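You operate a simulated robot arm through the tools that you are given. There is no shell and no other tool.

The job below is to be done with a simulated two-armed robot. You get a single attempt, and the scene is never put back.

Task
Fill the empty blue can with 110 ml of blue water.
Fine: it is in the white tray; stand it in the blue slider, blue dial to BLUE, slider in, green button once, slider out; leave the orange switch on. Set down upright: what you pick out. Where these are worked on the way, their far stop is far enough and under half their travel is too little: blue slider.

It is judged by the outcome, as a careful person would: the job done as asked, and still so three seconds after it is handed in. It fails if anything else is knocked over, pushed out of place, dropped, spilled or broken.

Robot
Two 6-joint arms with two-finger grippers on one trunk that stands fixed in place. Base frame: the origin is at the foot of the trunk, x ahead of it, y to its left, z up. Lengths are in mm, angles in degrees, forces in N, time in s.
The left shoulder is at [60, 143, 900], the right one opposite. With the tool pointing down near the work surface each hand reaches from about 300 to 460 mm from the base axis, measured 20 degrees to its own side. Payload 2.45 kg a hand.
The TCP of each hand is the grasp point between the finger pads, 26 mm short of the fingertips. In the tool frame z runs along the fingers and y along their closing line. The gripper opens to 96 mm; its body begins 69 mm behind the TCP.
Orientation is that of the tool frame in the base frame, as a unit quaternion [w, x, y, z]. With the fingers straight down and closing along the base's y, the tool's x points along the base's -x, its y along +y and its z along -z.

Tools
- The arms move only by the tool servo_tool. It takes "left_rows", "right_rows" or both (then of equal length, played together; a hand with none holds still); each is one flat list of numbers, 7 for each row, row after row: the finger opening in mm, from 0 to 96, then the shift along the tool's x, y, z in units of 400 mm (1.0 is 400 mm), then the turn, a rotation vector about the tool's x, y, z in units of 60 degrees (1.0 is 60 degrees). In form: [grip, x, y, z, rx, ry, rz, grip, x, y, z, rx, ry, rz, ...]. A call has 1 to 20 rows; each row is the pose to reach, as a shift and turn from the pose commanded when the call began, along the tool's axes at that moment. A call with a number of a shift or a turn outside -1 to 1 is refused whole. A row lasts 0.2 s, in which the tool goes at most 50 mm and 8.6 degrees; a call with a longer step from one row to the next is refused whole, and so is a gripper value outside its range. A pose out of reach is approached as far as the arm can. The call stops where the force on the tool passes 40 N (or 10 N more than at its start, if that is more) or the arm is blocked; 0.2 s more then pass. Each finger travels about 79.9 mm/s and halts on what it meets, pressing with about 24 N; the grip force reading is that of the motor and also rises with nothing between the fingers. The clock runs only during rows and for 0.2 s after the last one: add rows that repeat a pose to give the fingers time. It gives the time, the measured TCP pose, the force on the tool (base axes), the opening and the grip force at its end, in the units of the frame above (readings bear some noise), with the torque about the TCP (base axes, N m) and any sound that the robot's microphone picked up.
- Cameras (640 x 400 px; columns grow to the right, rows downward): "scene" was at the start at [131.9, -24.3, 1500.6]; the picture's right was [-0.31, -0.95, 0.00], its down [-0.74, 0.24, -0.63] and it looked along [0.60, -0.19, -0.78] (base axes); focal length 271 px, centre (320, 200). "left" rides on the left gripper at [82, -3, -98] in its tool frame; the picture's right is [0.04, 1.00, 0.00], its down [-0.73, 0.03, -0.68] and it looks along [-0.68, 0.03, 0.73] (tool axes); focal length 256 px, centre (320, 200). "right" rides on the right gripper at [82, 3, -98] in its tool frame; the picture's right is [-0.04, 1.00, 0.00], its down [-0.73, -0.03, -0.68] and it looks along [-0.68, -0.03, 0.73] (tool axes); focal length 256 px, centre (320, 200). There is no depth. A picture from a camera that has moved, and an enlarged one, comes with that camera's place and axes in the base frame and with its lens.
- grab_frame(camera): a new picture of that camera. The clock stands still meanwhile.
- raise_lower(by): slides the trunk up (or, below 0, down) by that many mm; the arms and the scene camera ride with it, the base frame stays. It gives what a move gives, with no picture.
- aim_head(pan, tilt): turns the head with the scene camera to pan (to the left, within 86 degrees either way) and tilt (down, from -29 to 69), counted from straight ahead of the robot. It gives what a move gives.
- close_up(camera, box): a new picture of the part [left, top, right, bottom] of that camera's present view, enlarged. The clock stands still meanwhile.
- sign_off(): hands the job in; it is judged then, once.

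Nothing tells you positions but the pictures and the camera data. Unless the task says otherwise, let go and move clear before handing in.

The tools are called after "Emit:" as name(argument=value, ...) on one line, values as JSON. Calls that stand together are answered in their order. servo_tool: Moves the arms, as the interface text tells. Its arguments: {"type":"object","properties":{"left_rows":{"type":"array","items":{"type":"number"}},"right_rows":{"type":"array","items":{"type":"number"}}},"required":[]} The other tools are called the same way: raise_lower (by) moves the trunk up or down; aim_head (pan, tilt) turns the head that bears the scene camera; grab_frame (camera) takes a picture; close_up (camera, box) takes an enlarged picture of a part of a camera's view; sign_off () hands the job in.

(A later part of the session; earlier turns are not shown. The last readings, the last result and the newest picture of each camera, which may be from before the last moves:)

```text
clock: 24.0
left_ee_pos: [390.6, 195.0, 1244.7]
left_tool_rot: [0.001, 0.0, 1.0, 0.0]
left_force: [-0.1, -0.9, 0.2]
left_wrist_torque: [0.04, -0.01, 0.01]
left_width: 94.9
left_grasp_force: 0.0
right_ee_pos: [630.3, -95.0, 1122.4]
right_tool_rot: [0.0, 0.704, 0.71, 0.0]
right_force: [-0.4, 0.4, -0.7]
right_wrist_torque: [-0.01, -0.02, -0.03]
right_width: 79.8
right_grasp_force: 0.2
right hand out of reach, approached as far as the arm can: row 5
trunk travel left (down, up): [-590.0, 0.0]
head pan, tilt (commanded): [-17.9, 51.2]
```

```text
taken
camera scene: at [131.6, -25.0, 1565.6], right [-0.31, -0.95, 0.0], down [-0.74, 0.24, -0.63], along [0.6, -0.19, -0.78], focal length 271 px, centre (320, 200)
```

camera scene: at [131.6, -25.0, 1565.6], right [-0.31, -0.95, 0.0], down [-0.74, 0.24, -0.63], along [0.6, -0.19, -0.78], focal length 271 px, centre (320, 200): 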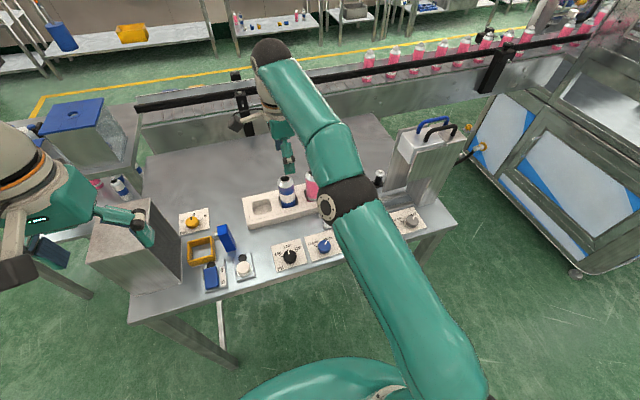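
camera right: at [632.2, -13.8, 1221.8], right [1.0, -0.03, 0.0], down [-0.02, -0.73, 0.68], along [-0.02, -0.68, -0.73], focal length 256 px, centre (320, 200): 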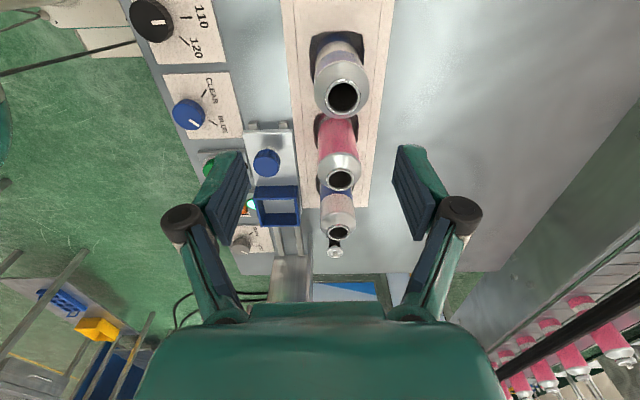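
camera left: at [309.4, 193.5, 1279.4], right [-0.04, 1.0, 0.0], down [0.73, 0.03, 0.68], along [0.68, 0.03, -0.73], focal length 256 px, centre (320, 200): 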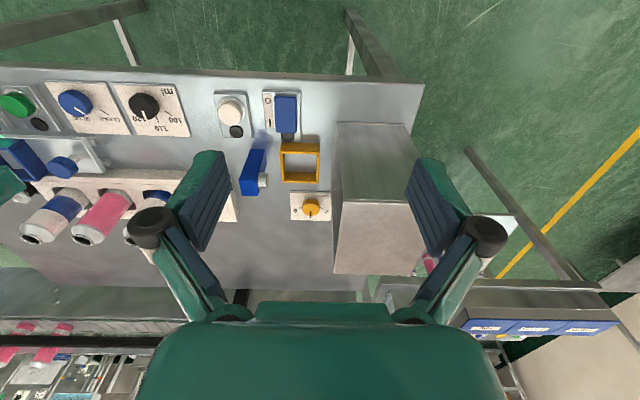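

The can mouth is at about (648.5,-91,1022). At a lower height the arm reaches further, so I'll go down to z≈1060 directly above it.

Emit:
servo_tool(right_rows=[80, 0.005, 0.01, 0.08, 0, 0, 0, 80, 0.0096, 0.0456, 0.156, 0, 0, 0, 80, 0.0096, 0.0456, 0.156, 0, 0, 0])

Emit:
grab_frame(camera="right")

Emit:
close_up(camera="scene", box=[220, 90, 380, 230])

```text
clock: 24.8
left_ee_pos: [391.1, 196.2, 1244.3]
left_tool_rot: [0.0, 0.0, 1.0, 0.0]
left_force: [0.3, 0.5, -0.3]
left_wrist_torque: [-0.02, -0.02, -0.02]
left_width: 94.9
left_grasp_force: 0.1
right_ee_pos: [647.5, -92.3, 1062.1]
right_tool_rot: [0.001, 0.707, 0.708, 0.001]
right_force: [-0.2, 0.6, 0.0]
right_wrist_torque: [-0.01, 0.02, 0.01]
right_width: 79.8
right_grasp_force: 0.0
trunk travel left (down, up): [-590.0, 0.0]
head pan, tilt (commanded): [-17.9, 51.2]
```

```text
taken
camera right: at [650.1, -9.8, 1161.0], right [1.0, -0.04, 0.0], down [-0.03, -0.73, 0.68], along [-0.02, -0.68, -0.73], focal length 256 px, centre (320, 200)
```

right: 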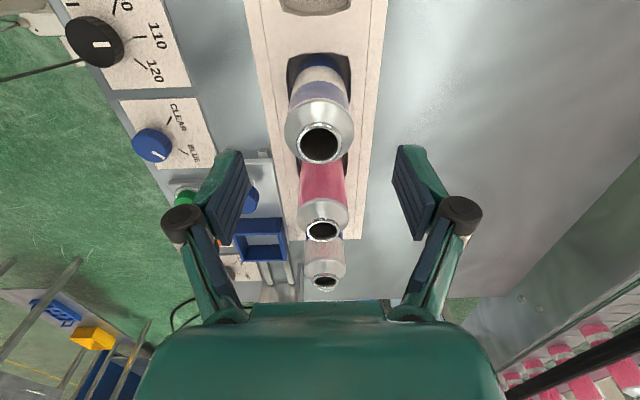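

```text
2.86 times, centred on (300, 160) of scene
camera zoom: at [131.5, -24.5, 1565.7], right [-0.31, -0.95, 0.0], down [-0.74, 0.24, -0.63], along [0.6, -0.19, -0.78], focal length 774 px, centre (377, 314)
```

zoom: 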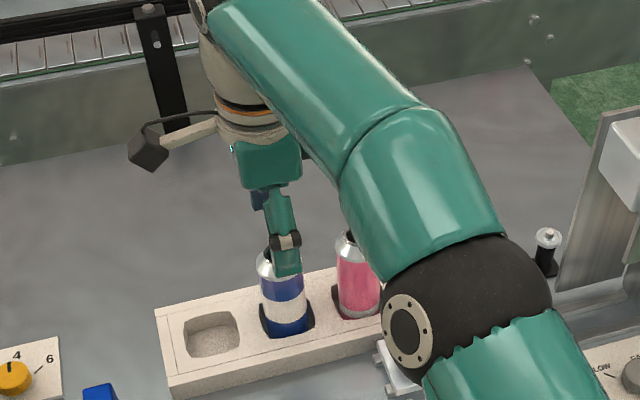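

The can is centred between the open fingers. I'll descend to z≈985 and close on its upper body.

Emit:
servo_tool(right_rows=[80, 0.002, 0.001, 0.08, 0, 0, 0, 80, 0.002, 0.001, 0.14, 0, 0, 0, 80, 0.002, 0.001, 0.175, 0, 0, 0, 80, 0.002, 0.001, 0.1925, 0, 0, 0])

Emit:
grab_frame(camera="right")

Emit:
close_up(camera="scene", box=[220, 90, 380, 230])

```text
clock: 25.8
left_ee_pos: [391.4, 196.6, 1245.0]
left_tool_rot: [-0.001, 0.0, 1.0, -0.001]
left_force: [0.0, 0.8, 0.1]
left_wrist_torque: [0.02, -0.01, 0.01]
left_width: 95.1
left_grasp_force: 0.0
right_ee_pos: [649.6, -90.1, 985.0]
right_tool_rot: [0.0, 0.706, 0.708, 0.0]
right_force: [0.0, -0.4, -0.3]
right_wrist_torque: [-0.01, 0.03, 0.0]
right_width: 79.9
right_grasp_force: 0.2
trunk travel left (down, up): [-590.0, 0.0]
head pan, tilt (commanded): [-17.9, 51.2]
```

```text
taken
camera right: at [651.6, -8.5, 1083.4], right [1.0, -0.04, 0.0], down [-0.03, -0.73, 0.68], along [-0.02, -0.68, -0.73], focal length 256 px, centre (320, 200)
```

right: 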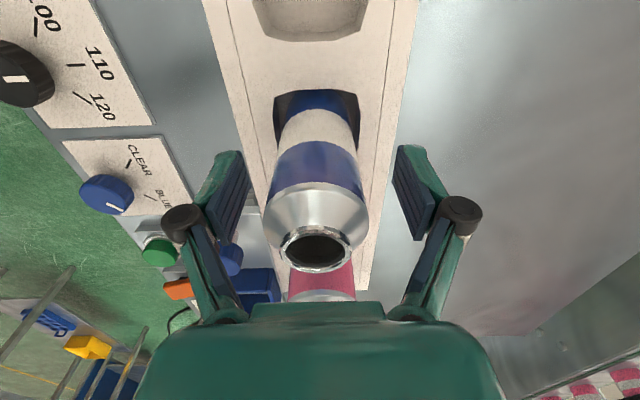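

```text
2.86 times, centred on (300, 160) of scene
camera zoom: at [132.3, -24.1, 1565.6], right [-0.31, -0.95, 0.0], down [-0.74, 0.24, -0.63], along [0.6, -0.19, -0.78], focal length 774 px, centre (377, 314)
```

zoom: 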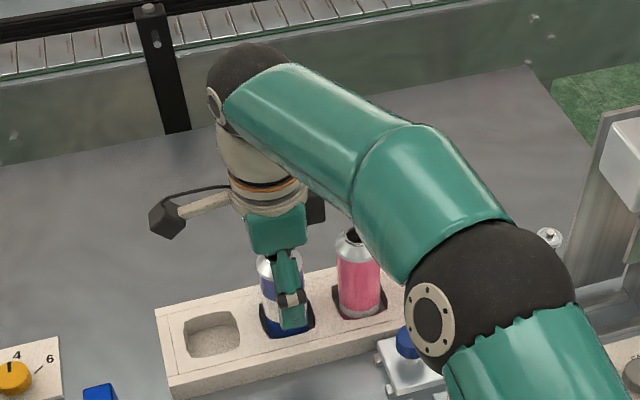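

The fingers straddle the can's upper body. Closing now.

Emit:
servo_tool(right_rows=[60, 0, 0, 0, 0, 0, 0, 50, 0, 0, 0, 0, 0, 0, 40, 0, 0, 0, 0, 0, 0, 38, 0, 0, 0, 0, 0, 0, 38, 0, 0, 0, 0, 0, 0])

Emit:
grab_frame(camera="right")

```text
clock: 27.0
left_ee_pos: [392.6, 196.3, 1244.2]
left_tool_rot: [-0.001, 0.0, 1.0, 0.0]
left_force: [0.5, -0.1, -0.4]
left_wrist_torque: [0.01, 0.0, 0.02]
left_width: 95.0
left_grasp_force: 0.0
right_ee_pos: [650.2, -90.6, 984.1]
right_tool_rot: [0.001, 0.705, 0.709, 0.001]
right_force: [-0.3, -0.1, -1.2]
right_wrist_torque: [-0.01, 0.03, 0.0]
right_width: 43.7
right_grasp_force: 24.2
trunk travel left (down, up): [-590.0, 0.0]
head pan, tilt (commanded): [-17.9, 51.2]
```

```text
taken
camera right: at [651.5, -8.4, 1083.8], right [1.0, -0.04, 0.0], down [-0.03, -0.73, 0.68], along [-0.02, -0.68, -0.73], focal length 256 px, centre (320, 200)
```

right: 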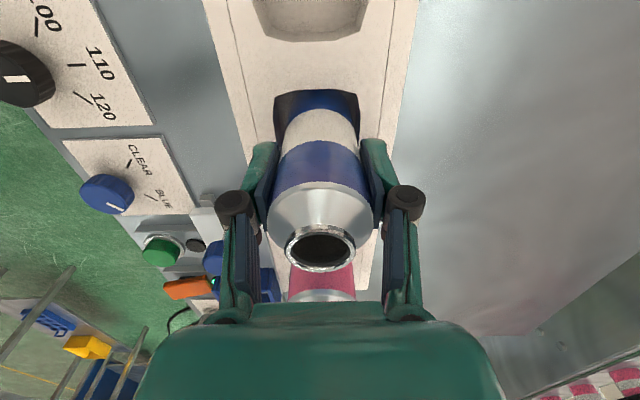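

The can is held (width 43.7 mm, 24 N). Lifting it straight up out of the tray.

Emit:
servo_tool(right_rows=[38, 0, 0, -0.03, 0, 0, 0, 38, 0, 0, -0.06, 0, 0, 0, 38, 0, 0, -0.09, 0, 0, 0, 38, 0, 0, -0.12, 0, 0, 0, 38, 0, 0, -0.15, 0, 0, 0])

Emit:
grab_frame(camera="right")

Emit:
close_up(camera="scene", box=[220, 90, 380, 230])

```text
clock: 28.2
left_ee_pos: [391.1, 197.0, 1244.3]
left_tool_rot: [0.0, -0.001, 1.0, 0.0]
left_force: [0.6, -0.4, 0.5]
left_wrist_torque: [0.0, -0.01, 0.0]
left_width: 95.0
left_grasp_force: 0.0
right_ee_pos: [649.2, -89.7, 1045.1]
right_tool_rot: [0.0, 0.707, 0.708, 0.001]
right_force: [-0.1, -0.5, -0.6]
right_wrist_torque: [0.02, 0.01, 0.0]
right_width: 43.9
right_grasp_force: 24.3
trunk travel left (down, up): [-590.0, 0.0]
head pan, tilt (commanded): [-17.9, 51.2]
```

```text
taken
camera right: at [650.9, -8.4, 1143.5], right [1.0, -0.04, 0.0], down [-0.03, -0.73, 0.68], along [-0.02, -0.68, -0.73], focal length 256 px, centre (320, 200)
```

right: 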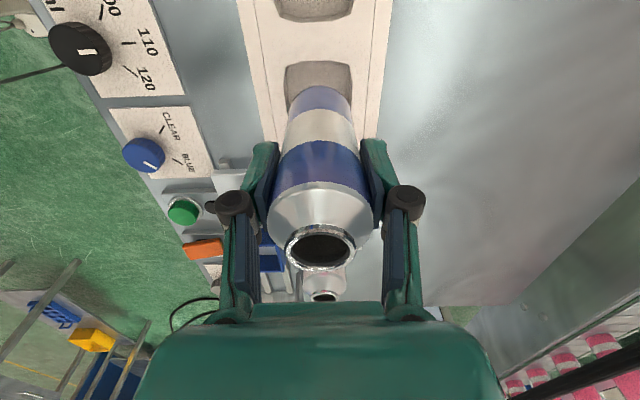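

```text
2.86 times, centred on (300, 160) of scene
camera zoom: at [132.3, -24.1, 1565.6], right [-0.31, -0.95, 0.0], down [-0.74, 0.24, -0.63], along [0.6, -0.19, -0.78], focal length 774 px, centre (377, 314)
```

zoom: 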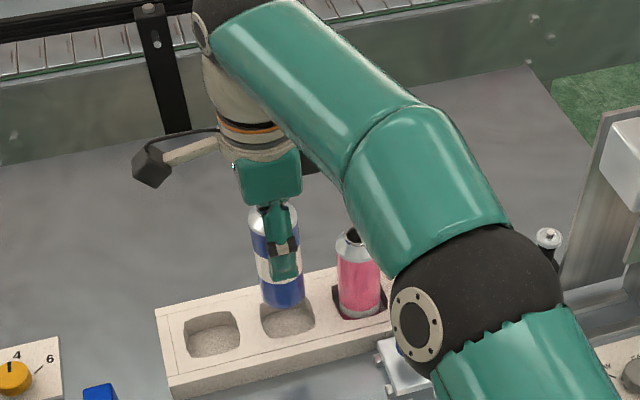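

The can is out; its base is about 80 mm below the TCP. I'll bring it back over the table, raise it, then carry it along y to above the slider frame (558.5,-290).

Emit:
servo_tool(right_rows=[38, 0, -0.05, -0.03, 0, 0, 0, 38, 0, -0.11, -0.06, 0, 0, 0, 38, 0, -0.17, -0.09, 0, 0, 0, 38, 0, -0.226, -0.125, 0, 0, 0, 38, -0.06, -0.226, -0.125, 0, 0, 0, 38, -0.12, -0.226, -0.125, 0, 0, 0, 38, -0.18, -0.226, -0.125, 0, 0, 0, 38, -0.24, -0.226, -0.125, 0, 0, 0, 38, -0.3, -0.226, -0.125, 0, 0, 0, 38, -0.36, -0.226, -0.125, 0, 0, 0, 38, -0.42, -0.226, -0.125, 0, 0, 0, 38, -0.46, -0.226, -0.125, 0, 0, 0, 38, -0.5, -0.226, -0.125, 0, 0, 0])

Emit:
grab_frame(camera="right")

Emit:
grab_frame(camera="scene")

Emit:
grab_frame(camera="left")

```text
clock: 31.0
left_ee_pos: [391.2, 197.5, 1245.8]
left_tool_rot: [0.0, 0.0, 1.0, -0.001]
left_force: [0.0, -0.5, -0.2]
left_wrist_torque: [0.0, 0.03, 0.02]
left_width: 95.0
left_grasp_force: 0.0
right_ee_pos: [559.9, -291.7, 1093.0]
right_tool_rot: [0.0, 0.705, 0.709, 0.001]
right_force: [0.3, -0.3, -0.2]
right_wrist_torque: [0.01, -0.01, -0.01]
right_width: 43.8
right_grasp_force: 23.8
trunk travel left (down, up): [-590.0, 0.0]
head pan, tilt (commanded): [-17.9, 51.2]
```

```text
taken
camera right: at [561.0, -210.8, 1193.4], right [1.0, -0.04, 0.0], down [-0.03, -0.73, 0.68], along [-0.02, -0.68, -0.73], focal length 256 px, centre (320, 200)
```

right: 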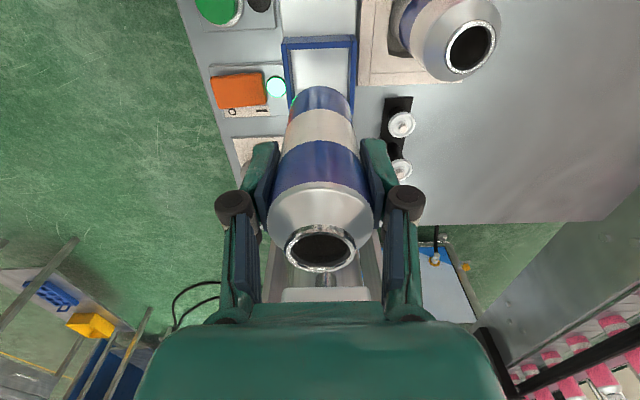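

```text
taken
camera scene: at [132.2, -24.8, 1565.6], right [-0.31, -0.95, 0.0], down [-0.74, 0.24, -0.63], along [0.6, -0.19, -0.78], focal length 271 px, centre (320, 200)
```

scene: 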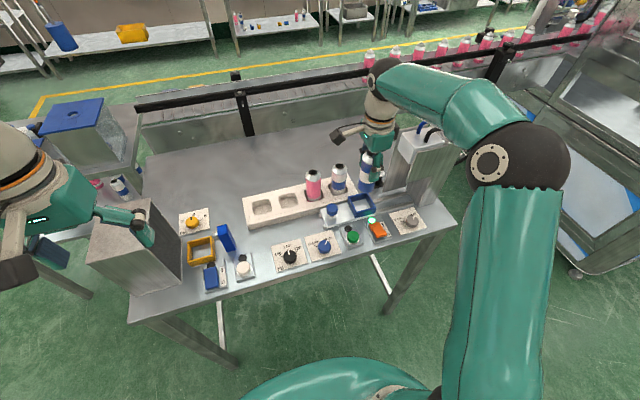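

```text
taken
camera left: at [309.5, 192.9, 1344.4], right [-0.04, 1.0, 0.0], down [0.73, 0.03, 0.68], along [0.68, 0.03, -0.73], focal length 256 px, centre (320, 200)
```

left: 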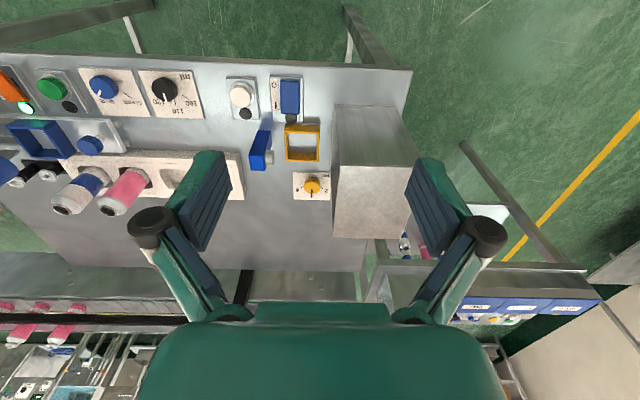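

The can hangs over the frame and both the hand camera and the scene camera see it. Zooming to check alignment.

Emit:
close_up(camera="right", box=[256, 20, 384, 100])

Emit:
close_up(camera="scene", box=[310, 140, 406, 230])

```text
5.00 times, centred on (320, 60) of right
camera zoom: at [561.0, -210.8, 1193.4], right [1.0, -0.04, 0.0], down [-0.03, -0.73, 0.68], along [-0.02, -0.68, -0.73], focal length 1280 px, centre (320, 900)
```

zoom: 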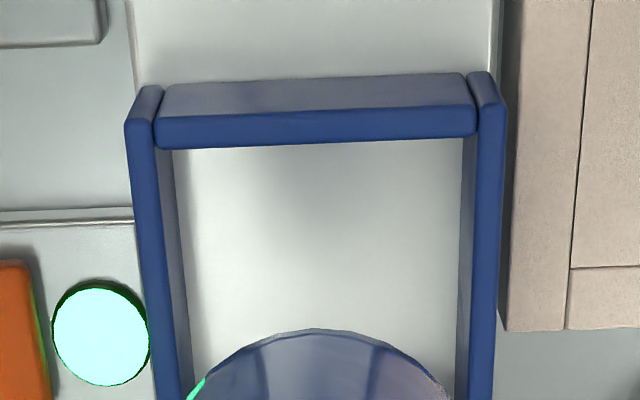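

```text
4.44 times, centred on (358, 185) of scene
camera zoom: at [132.2, -24.8, 1565.6], right [-0.31, -0.95, 0.0], down [-0.74, 0.24, -0.63], along [0.6, -0.19, -0.78], focal length 1204 px, centre (151, 267)
```

zoom: 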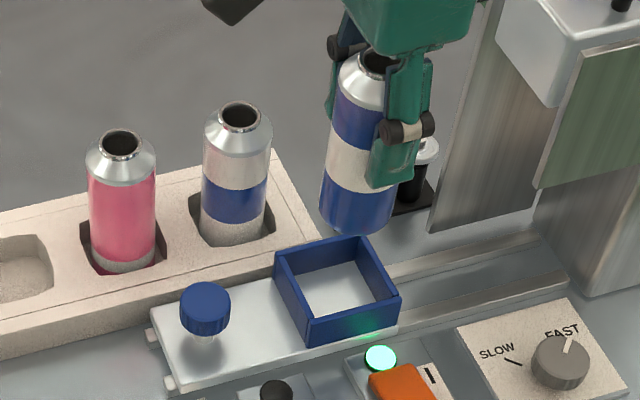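

Frame centre works out at about (558,-291.5), within 1–2 mm of where the can hangs. I'll lower to just above the rim and re-check.

Emit:
servo_tool(right_rows=[38, 0.0025, 0.0005, 0.05, 0, 0, 0, 38, 0.0025, 0.0005, 0.1, 0, 0, 0, 38, 0.0025, 0.0005, 0.135, 0, 0, 0])

Emit:
grab_frame(camera="right")

Emit:
close_up(camera="scene", box=[330, 150, 394, 220])

Emit:
close_up(camera="right", box=[240, 0, 400, 100])

```text
clock: 31.8
left_ee_pos: [391.6, 195.6, 1244.6]
left_tool_rot: [0.0, 0.0, 1.0, 0.001]
left_force: [-0.1, -0.5, 0.0]
left_wrist_torque: [-0.01, -0.01, 0.01]
left_width: 95.1
left_grasp_force: 0.0
right_ee_pos: [560.2, -291.3, 1039.8]
right_tool_rot: [0.001, 0.706, 0.709, 0.0]
right_force: [0.4, 0.0, -0.5]
right_wrist_torque: [0.0, 0.01, 0.01]
right_width: 43.7
right_grasp_force: 24.0
trunk travel left (down, up): [-590.0, 0.0]
head pan, tilt (commanded): [-17.9, 51.2]
```

```text
taken
camera right: at [562.0, -208.4, 1139.6], right [1.0, -0.04, 0.0], down [-0.03, -0.73, 0.68], along [-0.02, -0.68, -0.73], focal length 256 px, centre (320, 200)
```

right: 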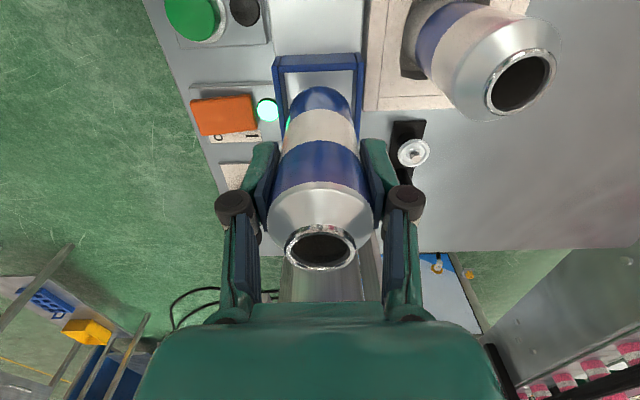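

```text
5.71 times, centred on (362, 185) of scene
camera zoom: at [132.6, -24.4, 1565.6], right [-0.31, -0.95, 0.0], down [-0.74, 0.24, -0.63], along [0.6, -0.19, -0.78], focal length 1549 px, centre (80, 286)
```

zoom: 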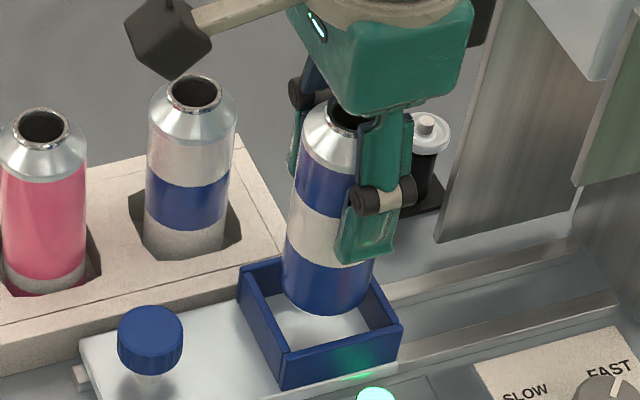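

```text
4.00 times, centred on (320, 50) of right
camera zoom: at [562.0, -208.4, 1139.6], right [1.0, -0.04, 0.0], down [-0.03, -0.73, 0.68], along [-0.02, -0.68, -0.73], focal length 1024 px, centre (320, 800)
```

zoom: 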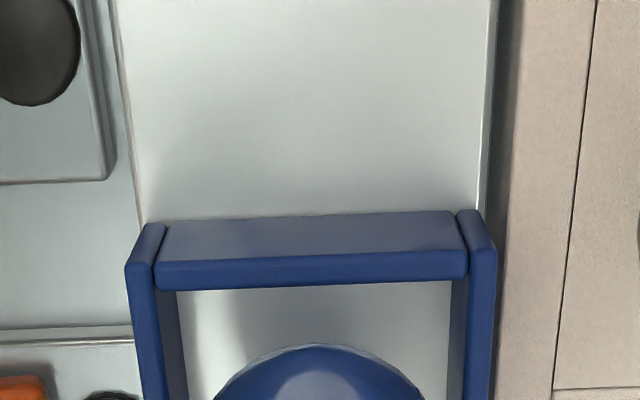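

The can base looks inside the rim outline, but clearance is only about 4 mm, so I'll zoom further to measure.

Emit:
close_up(camera="scene", box=[350, 180, 386, 216])

Emit:
close_up(camera="right", box=[264, 40, 376, 110])

Emit:
close_up(camera="left", box=[0, 90, 96, 190])

```text
11.11 times, centred on (368, 198) of scene
camera zoom: at [132.6, -24.4, 1565.6], right [-0.31, -0.95, 0.0], down [-0.74, 0.24, -0.63], along [0.6, -0.19, -0.78], focal length 3011 px, centre (-213, 222)
```

zoom: 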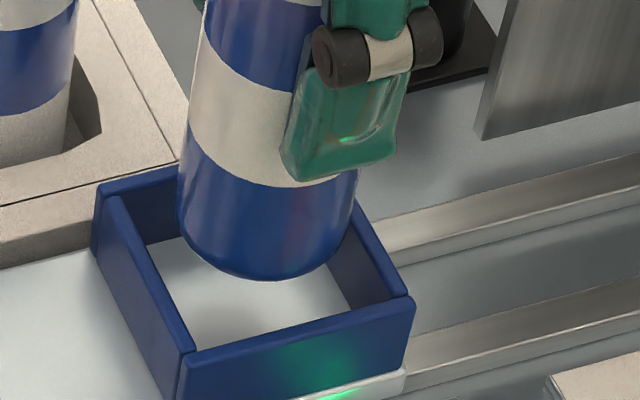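

```text
5.71 times, centred on (320, 75) of right
camera zoom: at [562.0, -208.4, 1139.6], right [1.0, -0.04, 0.0], down [-0.03, -0.73, 0.68], along [-0.02, -0.68, -0.73], focal length 1463 px, centre (320, 914)
```

zoom: 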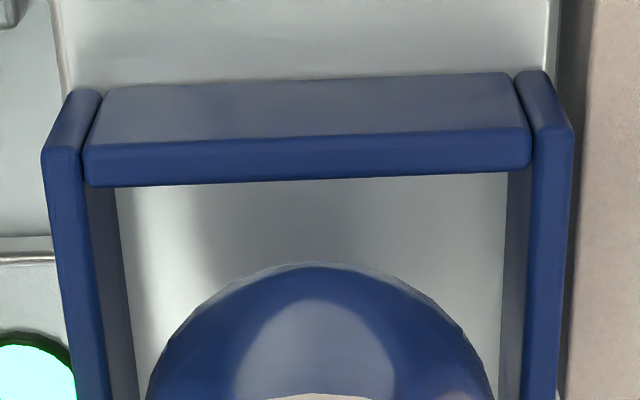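

```text
4.00 times, centred on (48, 140) of left
camera zoom: at [309.9, 193.3, 1344.3], right [-0.04, 1.0, 0.0], down [0.73, 0.03, 0.68], along [0.68, 0.03, -0.73], focal length 1024 px, centre (1408, 440)
```

zoom: 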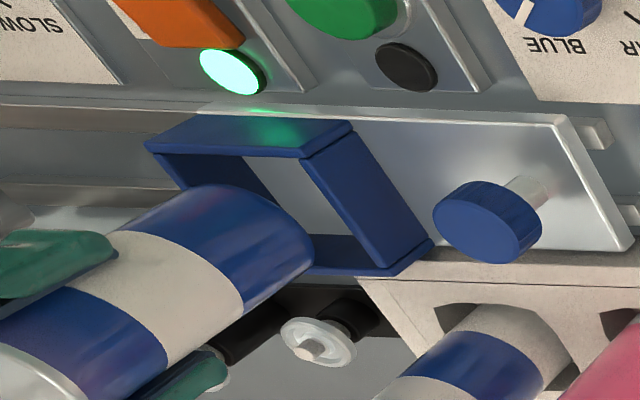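

The can is within about 1–2 mm of the frame's centre. I'll nudge it by (-0.7,+1.2) mm and lower it into the frame.

Emit:
servo_tool(right_rows=[38, 0.003, -0.0018, 0.01, 0, 0, 0, 38, 0.003, -0.0018, 0.03, 0, 0, 0, 38, 0.003, -0.0018, 0.05, 0, 0, 0, 38, 0.003, -0.0018, 0.07, 0, 0, 0, 38, 0.003, -0.0018, 0.085, 0, 0, 0, 38, 0.003, -0.0018, 0.092, 0, 0, 0])

Emit:
close_up(camera="scene", box=[340, 160, 396, 216])

Emit:
grab_frame(camera="right")

```text
clock: 33.2
left_ee_pos: [391.3, 196.1, 1245.4]
left_tool_rot: [0.0, 0.0, 1.0, 0.0]
left_force: [0.2, -0.4, -0.6]
left_wrist_torque: [0.01, 0.02, 0.04]
left_width: 95.0
left_grasp_force: 0.0
right_ee_pos: [558.9, -290.5, 1004.0]
right_tool_rot: [0.0, 0.706, 0.708, 0.001]
right_force: [0.7, -1.2, -0.5]
right_wrist_torque: [-0.02, 0.0, -0.01]
right_width: 43.9
right_grasp_force: 24.1
trunk travel left (down, up): [-590.0, 0.0]
head pan, tilt (commanded): [-17.9, 51.2]
```

```text
7.14 times, centred on (368, 188) of scene
camera zoom: at [132.2, -24.2, 1565.6], right [-0.31, -0.95, 0.0], down [-0.74, 0.24, -0.63], along [0.6, -0.19, -0.78], focal length 1936 px, centre (-23, 286)
```

zoom: 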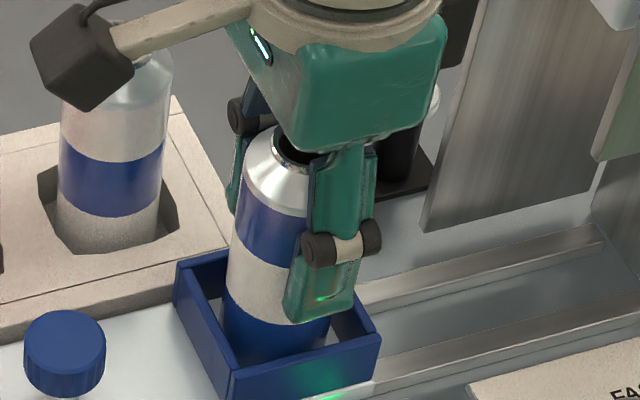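

```text
taken
camera right: at [561.2, -208.1, 1102.4], right [1.0, -0.04, 0.0], down [-0.03, -0.73, 0.68], along [-0.02, -0.68, -0.73], focal length 256 px, centre (320, 200)
```

right: 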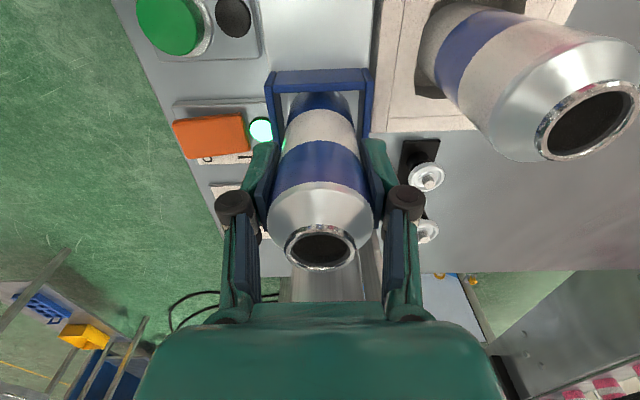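

The can's base is inside the frame without contact. I'll lower in small steps until it touches the plate.

Emit:
servo_tool(right_rows=[38, 0, 0, 0.004, 0, 0, 0, 38, 0, 0, 0.008, 0, 0, 0, 38, 0, 0, 0.01, 0, 0, 0])

```text
clock: 34.0
left_ee_pos: [391.2, 196.7, 1245.5]
left_tool_rot: [0.001, 0.0, 1.0, -0.001]
left_force: [-0.3, 0.4, 0.2]
left_wrist_torque: [-0.02, 0.01, 0.01]
left_width: 95.2
left_grasp_force: 0.0
right_ee_pos: [558.6, -288.8, 1002.6]
right_tool_rot: [0.002, 0.707, 0.708, 0.002]
right_force: [-0.1, -1.9, 10.3]
right_wrist_torque: [-0.07, 0.15, -0.01]
right_width: 43.8
right_grasp_force: 24.1
trunk travel left (down, up): [-590.0, 0.0]
head pan, tilt (commanded): [-17.9, 51.2]
```

Contact with the plate (about 10 N). I'll ease off 1 mm, open the fingers, and rise.

Emit:
servo_tool(right_rows=[38, 0, 0, -0.004, 0, 0, 0, 46, 0, 0, -0.004, 0, 0, 0, 56, 0, 0, -0.004, 0, 0, 0, 70, 0, 0, -0.004, 0, 0, 0, 70, 0, 0, -0.004, 0, 0, 0])

Emit:
close_up(camera="scene", box=[340, 160, 396, 216])

Emit:
grab_frame(camera="right")

```text
clock: 35.2
left_ee_pos: [391.5, 197.1, 1244.4]
left_tool_rot: [0.0, 0.0, 1.0, 0.001]
left_force: [0.3, 0.0, 0.2]
left_wrist_torque: [0.01, -0.02, 0.05]
left_width: 94.9
left_grasp_force: 0.0
right_ee_pos: [560.5, -288.6, 1001.2]
right_tool_rot: [0.0, 0.706, 0.708, 0.0]
right_force: [0.2, -0.2, -0.2]
right_wrist_torque: [-0.01, 0.01, -0.03]
right_width: 70.0
right_grasp_force: 0.0
trunk travel left (down, up): [-590.0, 0.0]
head pan, tilt (commanded): [-17.9, 51.2]
```

```text
7.14 times, centred on (368, 188) of scene
camera zoom: at [132.1, -24.2, 1565.6], right [-0.31, -0.95, 0.0], down [-0.74, 0.24, -0.63], along [0.6, -0.19, -0.78], focal length 1936 px, centre (-23, 286)
```

zoom: 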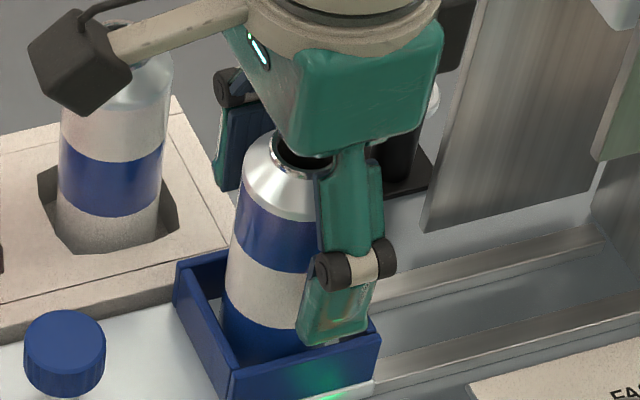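

```text
taken
camera right: at [561.2, -207.5, 1100.3], right [1.0, -0.04, 0.0], down [-0.03, -0.73, 0.68], along [-0.02, -0.68, -0.73], focal length 256 px, centre (320, 200)
```

right: 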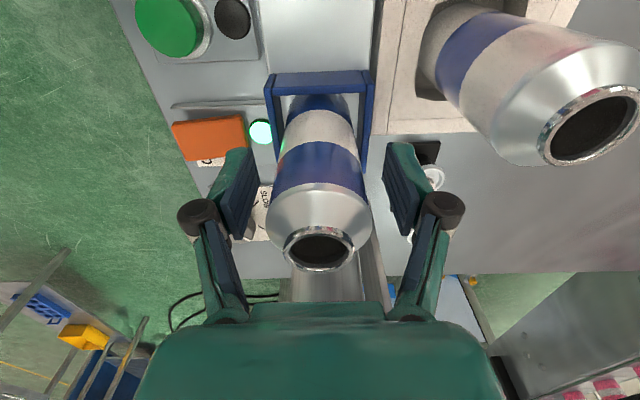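

Fingers are open and clear. Rising straight up, then I'll check the can stands upright.

Emit:
servo_tool(right_rows=[70, 0, 0, -0.03, 0, 0, 0, 70, 0, 0, -0.09, 0, 0, 0, 70, 0, 0, -0.17, 0, 0, 0, 70, 0, 0, -0.25, 0, 0, 0, 70, 0, 0, -0.3, 0, 0, 0])

Emit:
close_up(camera="scene", box=[310, 130, 420, 230])

Emit:
grab_frame(camera="right")

```text
clock: 36.4
left_ee_pos: [391.1, 195.6, 1244.0]
left_tool_rot: [-0.001, 0.0, 1.0, -0.001]
left_force: [-0.7, 0.5, 1.0]
left_wrist_torque: [0.0, 0.01, -0.02]
left_width: 95.3
left_grasp_force: 0.0
right_ee_pos: [557.5, -288.8, 1122.4]
right_tool_rot: [0.0, 0.706, 0.708, 0.0]
right_force: [-0.7, 0.0, -0.4]
right_wrist_torque: [-0.03, 0.0, -0.01]
right_width: 70.0
right_grasp_force: 0.0
trunk travel left (down, up): [-590.0, 0.0]
head pan, tilt (commanded): [-17.9, 51.2]
```

```text
4.00 times, centred on (365, 180) of scene
camera zoom: at [132.0, -24.1, 1565.6], right [-0.31, -0.95, 0.0], down [-0.74, 0.24, -0.63], along [0.6, -0.19, -0.78], focal length 1084 px, centre (140, 280)
```

zoom: 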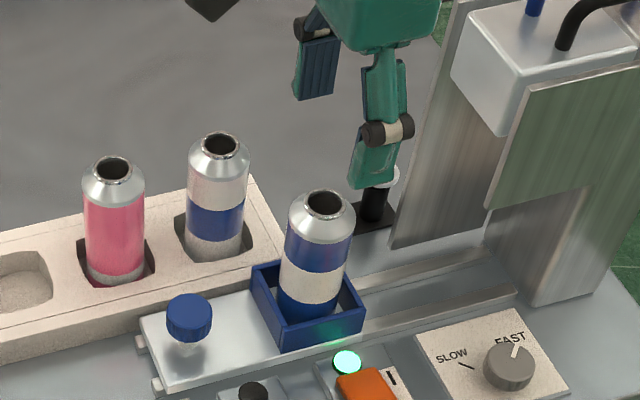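

```text
taken
camera right: at [559.7, -208.2, 1221.9], right [1.0, -0.04, 0.0], down [-0.03, -0.73, 0.68], along [-0.02, -0.68, -0.73], focal length 256 px, centre (320, 200)
```

right: 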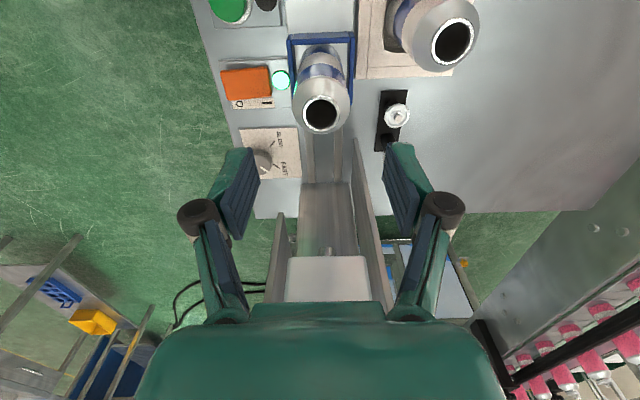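

The can stands upright in the frame, top at z≈1038. Next I'll tilt the right hand so it leans away from the filling head and bring it above the slider's knob at (560,-199).

Emit:
servo_tool(right_rows=[56, 0.05, 0.0006, 0, 0, 0, 0, 56, 0.1, 0.0012, 0, 0, -0.1, 0, 56, 0.15, 0.0018, 0.005, 0, -0.2, 0, 56, 0.2, 0.0024, 0.015, 0, -0.3, 0, 56, 0.225, 0.003, 0.025, 0, -0.4, 0, 56, 0.2245, 0.0034, 0.03, 0, -0.5, 0, 56, 0.2245, 0.0034, 0.03, 0, -0.5, 0])

Emit:
grab_frame(camera="right")

Emit:
grab_frame(camera="scene")

```text
clock: 38.0
left_ee_pos: [391.5, 196.1, 1244.7]
left_tool_rot: [0.0, 0.0, 1.0, 0.0]
left_force: [-1.0, 0.1, 0.3]
left_wrist_torque: [0.0, 0.02, 0.0]
left_width: 95.1
left_grasp_force: 0.0
right_ee_pos: [558.3, -199.3, 1109.6]
right_tool_rot: [0.185, 0.682, 0.683, -0.183]
right_force: [0.0, -0.6, -0.6]
right_wrist_torque: [0.02, 0.02, -0.01]
right_width: 55.7
right_grasp_force: 0.2
trunk travel left (down, up): [-590.0, 0.0]
head pan, tilt (commanded): [-17.9, 51.2]
```

```text
taken
camera right: at [560.6, -79.7, 1154.5], right [1.0, -0.03, 0.02], down [-0.03, -0.29, 0.96], along [-0.02, -0.96, -0.3], focal length 256 px, centre (320, 200)
```

right: 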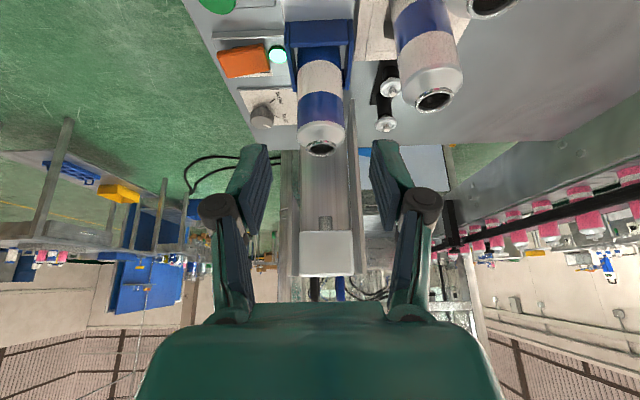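

```text
taken
camera scene: at [131.9, -24.5, 1565.6], right [-0.31, -0.95, 0.0], down [-0.74, 0.24, -0.63], along [0.6, -0.19, -0.78], focal length 271 px, centre (320, 200)
```

scene: 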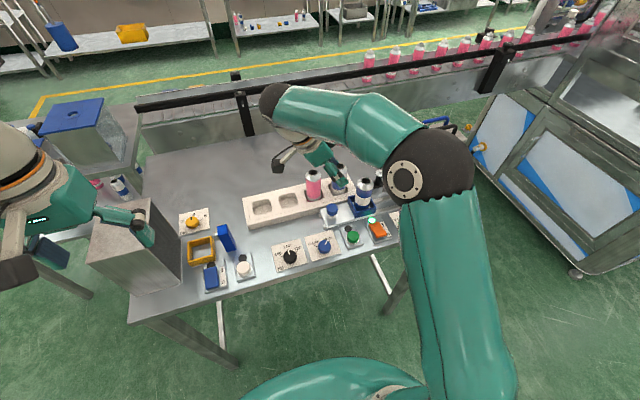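

The hand leans 30° away from the head. I'll descend toward the knob to z≈1000 and check alignment.

Emit:
servo_tool(right_rows=[56, 0.0459, 0.0005, 0.0788, 0, 0, 0, 56, 0.0918, 0.0011, 0.1577, 0, 0, 0, 56, 0.1377, 0.0016, 0.2365, 0, 0, 0])

Emit:
grab_frame(camera="right")

Emit:
close_up(camera="scene", box=[290, 150, 402, 230])

Emit:
close_up(camera="left", box=[0, 80, 160, 200])

```text
clock: 38.8
left_ee_pos: [391.8, 195.8, 1245.0]
left_tool_rot: [0.0, 0.0, 1.0, 0.001]
left_force: [0.8, -0.3, 0.0]
left_wrist_torque: [0.0, 0.02, 0.04]
left_width: 95.1
left_grasp_force: 0.0
right_ee_pos: [561.6, -197.7, 1000.5]
right_tool_rot: [0.184, 0.682, 0.684, -0.182]
right_force: [0.3, -0.4, -0.4]
right_wrist_torque: [0.03, 0.0, -0.01]
right_width: 55.8
right_grasp_force: 0.1
trunk travel left (down, up): [-590.0, 0.0]
head pan, tilt (commanded): [-17.9, 51.2]
```

```text
taken
camera right: at [563.4, -78.8, 1044.8], right [1.0, -0.03, 0.02], down [-0.03, -0.3, 0.95], along [-0.02, -0.95, -0.3], focal length 256 px, centre (320, 200)
```

right: 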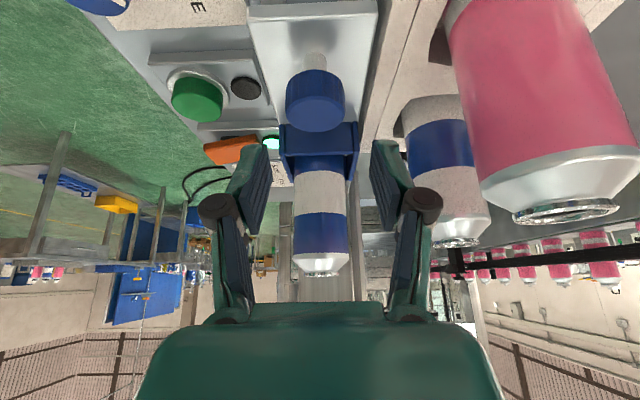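

```text
5.00 times, centred on (346, 190) of scene
camera zoom: at [133.1, -24.4, 1565.5], right [-0.31, -0.95, 0.0], down [-0.74, 0.24, -0.63], along [0.6, -0.19, -0.78], focal length 1355 px, centre (190, 250)
```

zoom: 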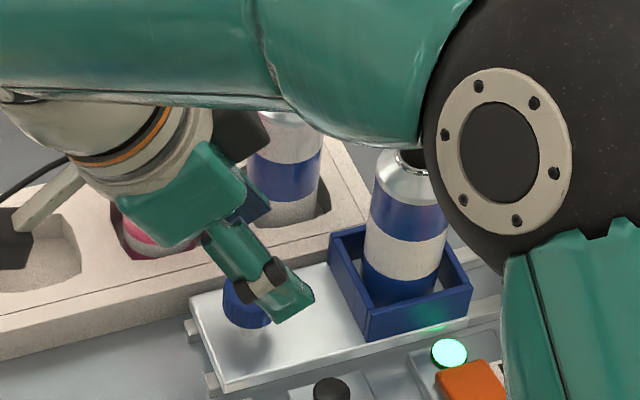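

```text
3.33 times, centred on (80, 140) of left
camera zoom: at [310.4, 193.3, 1344.2], right [-0.04, 1.0, 0.0], down [0.73, 0.03, 0.68], along [0.68, 0.03, -0.73], focal length 853 px, centre (1120, 400)
```

zoom: 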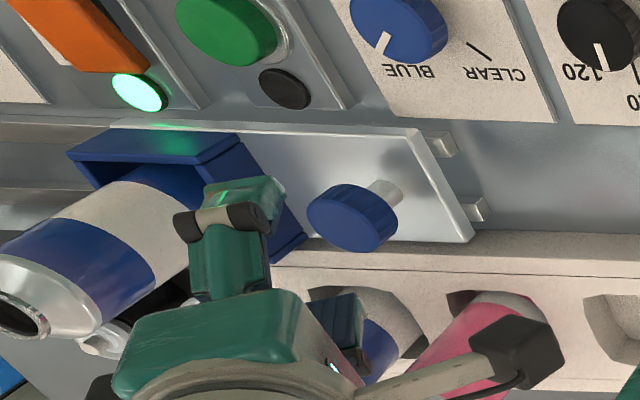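

The knob sits between the fingers (about 2 mm off in x). I'll correct that and descend to grip height.

Emit:
servo_tool(right_rows=[56, 0.02, -0.002, 0.0344, 0, 0, 0, 56, 0.04, -0.0045, 0.0688, 0, 0, 0, 56, 0.0546, -0.0045, 0.0939, 0, 0, 0])

Emit:
grab_frame(camera="right")

Emit:
close_up(camera="scene", box=[290, 150, 402, 230])

Emit:
close_up(camera="left", box=[0, 80, 160, 200])

```text
clock: 39.6
left_ee_pos: [392.1, 195.5, 1243.9]
left_tool_rot: [0.0, 0.0, 1.0, 0.0]
left_force: [-0.1, -1.2, -0.6]
left_wrist_torque: [0.0, 0.02, -0.04]
left_width: 95.1
left_grasp_force: 0.1
right_ee_pos: [559.7, -198.5, 955.1]
right_tool_rot: [0.184, 0.682, 0.684, -0.182]
right_force: [0.0, 0.1, 0.4]
right_wrist_torque: [-0.02, -0.04, -0.02]
right_width: 56.0
right_grasp_force: 0.0
trunk travel left (down, up): [-590.0, 0.0]
head pan, tilt (commanded): [-17.9, 51.2]
```

```text
taken
camera right: at [561.5, -78.9, 1000.3], right [1.0, -0.03, 0.02], down [-0.03, -0.3, 0.95], along [-0.02, -0.95, -0.3], focal length 256 px, centre (320, 200)
```

right: 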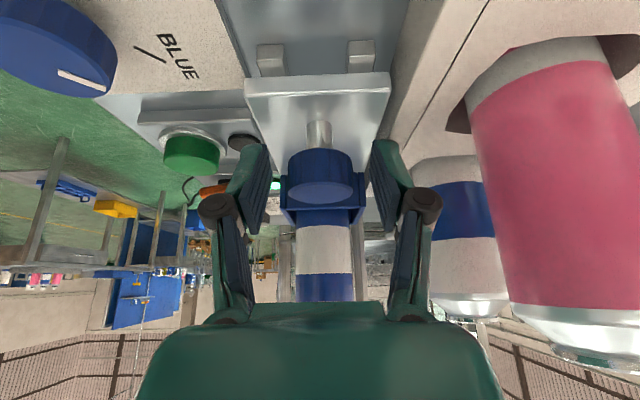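

```text
5.00 times, centred on (346, 190) of scene
camera zoom: at [132.6, -24.3, 1565.6], right [-0.31, -0.95, 0.0], down [-0.74, 0.24, -0.63], along [0.6, -0.19, -0.78], focal length 1355 px, centre (190, 250)
```

zoom: 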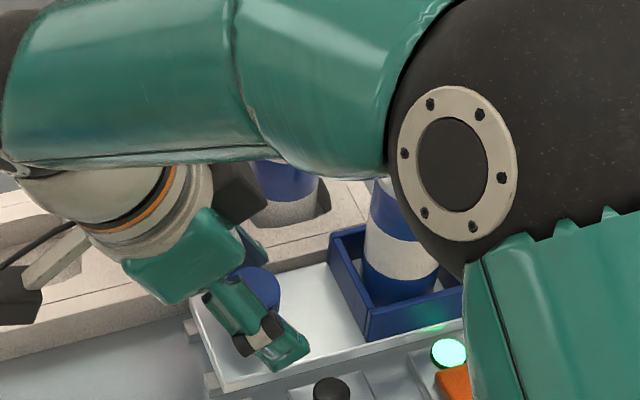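

```text
3.33 times, centred on (80, 140) of left
camera zoom: at [309.9, 193.4, 1344.3], right [-0.04, 1.0, 0.0], down [0.73, 0.03, 0.68], along [0.68, 0.03, -0.73], focal length 853 px, centre (1120, 400)
```

zoom: 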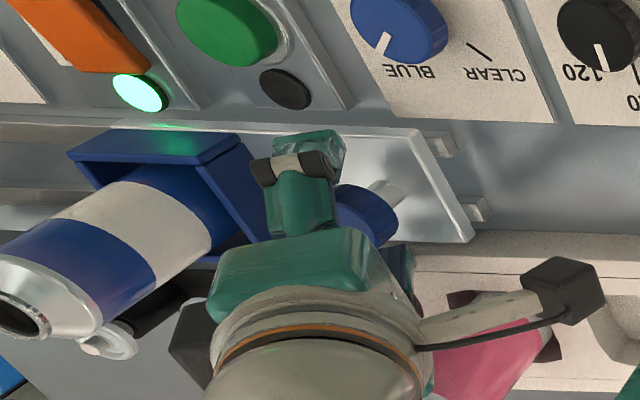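

The fingers straddle the knob. Closing on it.

Emit:
servo_tool(right_rows=[45, 0, 0, 0, 0, 0, 0, 36, 0, 0, 0, 0, 0, 0, 28, 0, 0, 0, 0, 0, 0, 28, 0, 0, 0, 0, 0, 0])

Emit:
grab_frame(camera="right")

```text
clock: 40.6
left_ee_pos: [391.0, 197.3, 1245.2]
left_tool_rot: [0.0, 0.0, 1.0, -0.001]
left_force: [0.0, 1.2, -1.1]
left_wrist_torque: [0.03, 0.02, 0.0]
left_width: 95.0
left_grasp_force: 0.2
right_ee_pos: [559.9, -198.6, 955.3]
right_tool_rot: [0.185, 0.682, 0.684, -0.182]
right_force: [2.6, 0.6, -0.3]
right_wrist_torque: [0.02, -0.1, 0.01]
right_width: 30.1
right_grasp_force: 45.0
trunk travel left (down, up): [-590.0, 0.0]
head pan, tilt (commanded): [-17.9, 51.2]
```

```text
taken
camera right: at [561.7, -78.9, 1000.5], right [1.0, -0.03, 0.02], down [-0.03, -0.3, 0.95], along [-0.02, -0.95, -0.3], focal length 256 px, centre (320, 200)
```

right: 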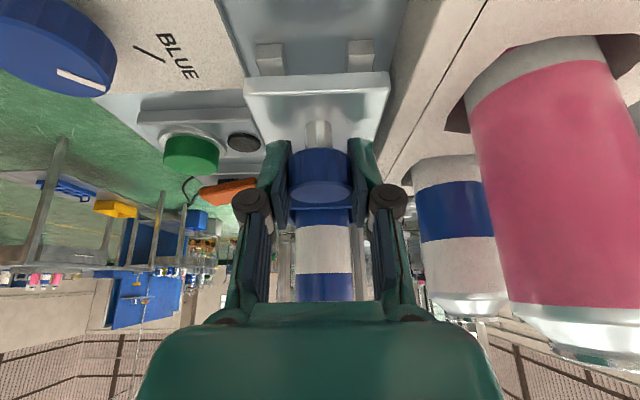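

The knob is firmly held (30 mm). I'll push the slider in along -y, slowly at first to see the forces.

Emit:
servo_tool(right_rows=[28, -0.0216, 0, 0.0126, 0, 0, 0, 28, -0.0432, -0.0001, 0.0251, 0, 0, 0, 28, -0.0648, -0.0002, 0.0377, 0, 0, 0, 28, -0.0864, -0.0003, 0.0502, 0, 0, 0])

Emit:
close_up(camera="scene", box=[310, 130, 438, 230])

```text
clock: 41.6
left_ee_pos: [393.4, 196.7, 1245.5]
left_tool_rot: [0.001, 0.0, 1.0, 0.001]
left_force: [-0.6, 0.3, -0.1]
left_wrist_torque: [0.02, -0.01, 0.0]
left_width: 95.1
left_grasp_force: 0.1
right_ee_pos: [560.5, -239.3, 955.0]
right_tool_rot: [0.183, 0.682, 0.684, -0.184]
right_force: [2.4, -0.4, -7.5]
right_wrist_torque: [0.2, -0.16, 0.19]
right_width: 29.9
right_grasp_force: 44.8
trunk travel left (down, up): [-590.0, 0.0]
head pan, tilt (commanded): [-17.9, 51.2]
```

```text
4.00 times, centred on (374, 180) of scene
camera zoom: at [133.3, -24.7, 1565.4], right [-0.31, -0.95, 0.0], down [-0.74, 0.24, -0.63], along [0.6, -0.19, -0.78], focal length 1084 px, centre (104, 280)
```

zoom: 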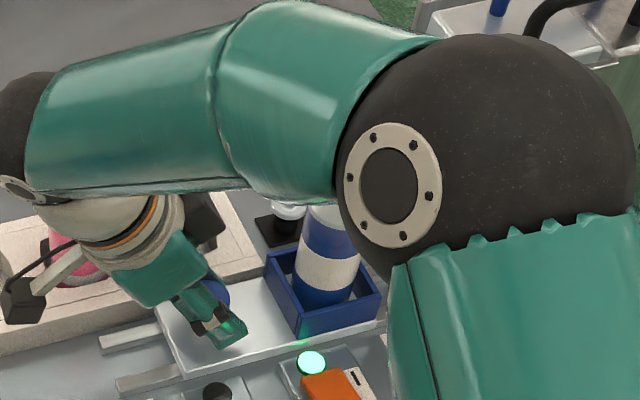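

The slider moved 40 mm with low force. Continuing.

Emit:
servo_tool(right_rows=[28, -0.0216, 0, 0.0126, 0, 0, 0, 28, -0.0432, -0.0001, 0.0251, 0, 0, 0, 28, -0.0648, -0.0002, 0.0377, 0, 0, 0, 28, -0.0864, -0.0003, 0.0502, 0, 0, 0, 28, -0.108, -0.0004, 0.0628, 0, 0, 0])

Emit:
grab_frame(camera="right")

Emit:
grab_frame(camera="scene")

Emit:
close_up(camera="left", box=[0, 60, 160, 240])

```text
clock: 42.8
left_ee_pos: [393.0, 196.0, 1244.6]
left_tool_rot: [-0.001, -0.001, 1.0, 0.0]
left_force: [-0.3, 0.6, 0.0]
left_wrist_torque: [-0.01, 0.0, 0.0]
left_width: 95.1
left_grasp_force: 0.0
right_ee_pos: [558.5, -290.7, 955.4]
right_tool_rot: [0.183, 0.683, 0.683, -0.182]
right_force: [3.2, -0.6, -8.4]
right_wrist_torque: [0.3, -0.12, 0.09]
right_width: 30.2
right_grasp_force: 45.1
trunk travel left (down, up): [-590.0, 0.0]
head pan, tilt (commanded): [-17.9, 51.2]
```

```text
taken
camera right: at [561.8, -169.8, 1000.6], right [1.0, -0.03, 0.02], down [-0.03, -0.3, 0.95], along [-0.02, -0.95, -0.3], focal length 256 px, centre (320, 200)
```

right: 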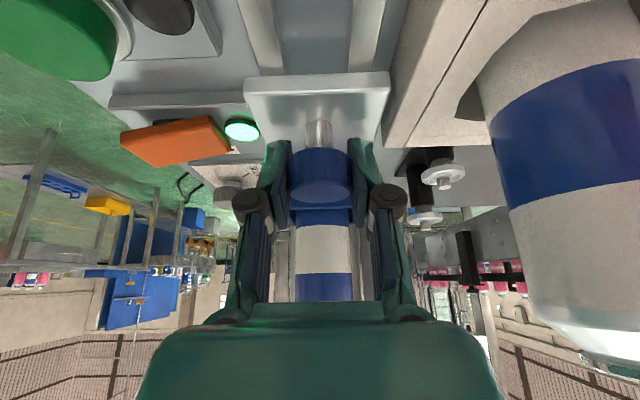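

```text
taken
camera scene: at [133.7, -24.9, 1565.4], right [-0.31, -0.95, 0.0], down [-0.74, 0.24, -0.63], along [0.6, -0.19, -0.78], focal length 271 px, centre (320, 200)
```

scene: 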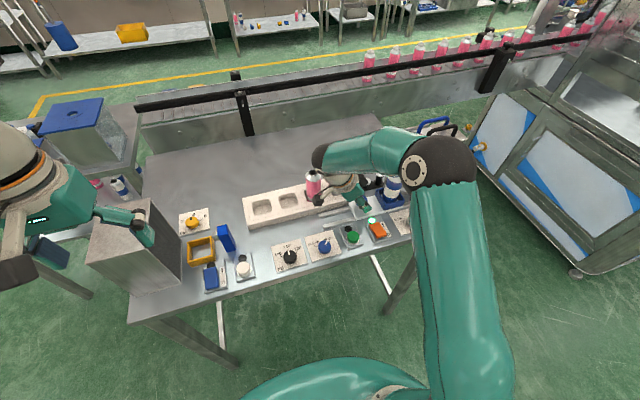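

```text
2.22 times, centred on (80, 150) of left
camera zoom: at [310.8, 192.9, 1344.1], right [-0.04, 1.0, 0.0], down [0.73, 0.03, 0.68], along [0.68, 0.03, -0.73], focal length 569 px, centre (853, 311)
```

zoom: 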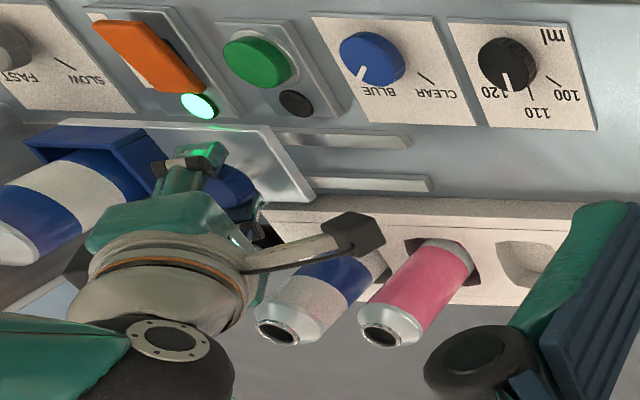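

The slider has moved about 91 mm. I'll push on toward the far stop in small steps.

Emit:
servo_tool(right_rows=[28, -0.0162, 0, 0.0094, 0, 0, 0, 28, -0.0324, -0.0001, 0.0188, 0, 0, 0, 28, -0.0486, -0.0002, 0.0283, 0, 0, 0, 28, -0.0648, -0.0002, 0.0377, 0, 0, 0])

Emit:
grab_frame(camera="right")

```text
clock: 43.8
left_ee_pos: [392.8, 195.7, 1245.0]
left_tool_rot: [0.0, 0.0, 1.0, 0.0]
left_force: [0.0, -0.7, 0.0]
left_wrist_torque: [-0.02, 0.01, -0.01]
left_width: 95.0
left_grasp_force: 0.1
right_ee_pos: [560.1, -317.9, 955.6]
right_tool_rot: [0.183, 0.682, 0.684, -0.182]
right_force: [-0.1, 0.5, -9.8]
right_wrist_torque: [0.25, 0.15, 0.12]
right_width: 30.1
right_grasp_force: 45.0
trunk travel left (down, up): [-590.0, 0.0]
head pan, tilt (commanded): [-17.9, 51.2]
```

```text
taken
camera right: at [561.8, -198.9, 1000.7], right [1.0, -0.03, 0.02], down [-0.03, -0.3, 0.95], along [-0.02, -0.95, -0.3], focal length 256 px, centre (320, 200)
```

right: 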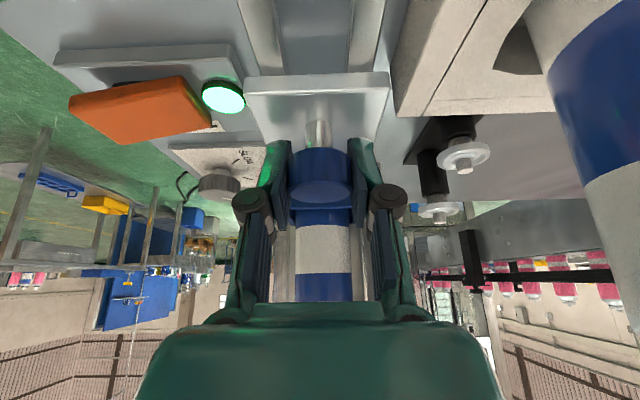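

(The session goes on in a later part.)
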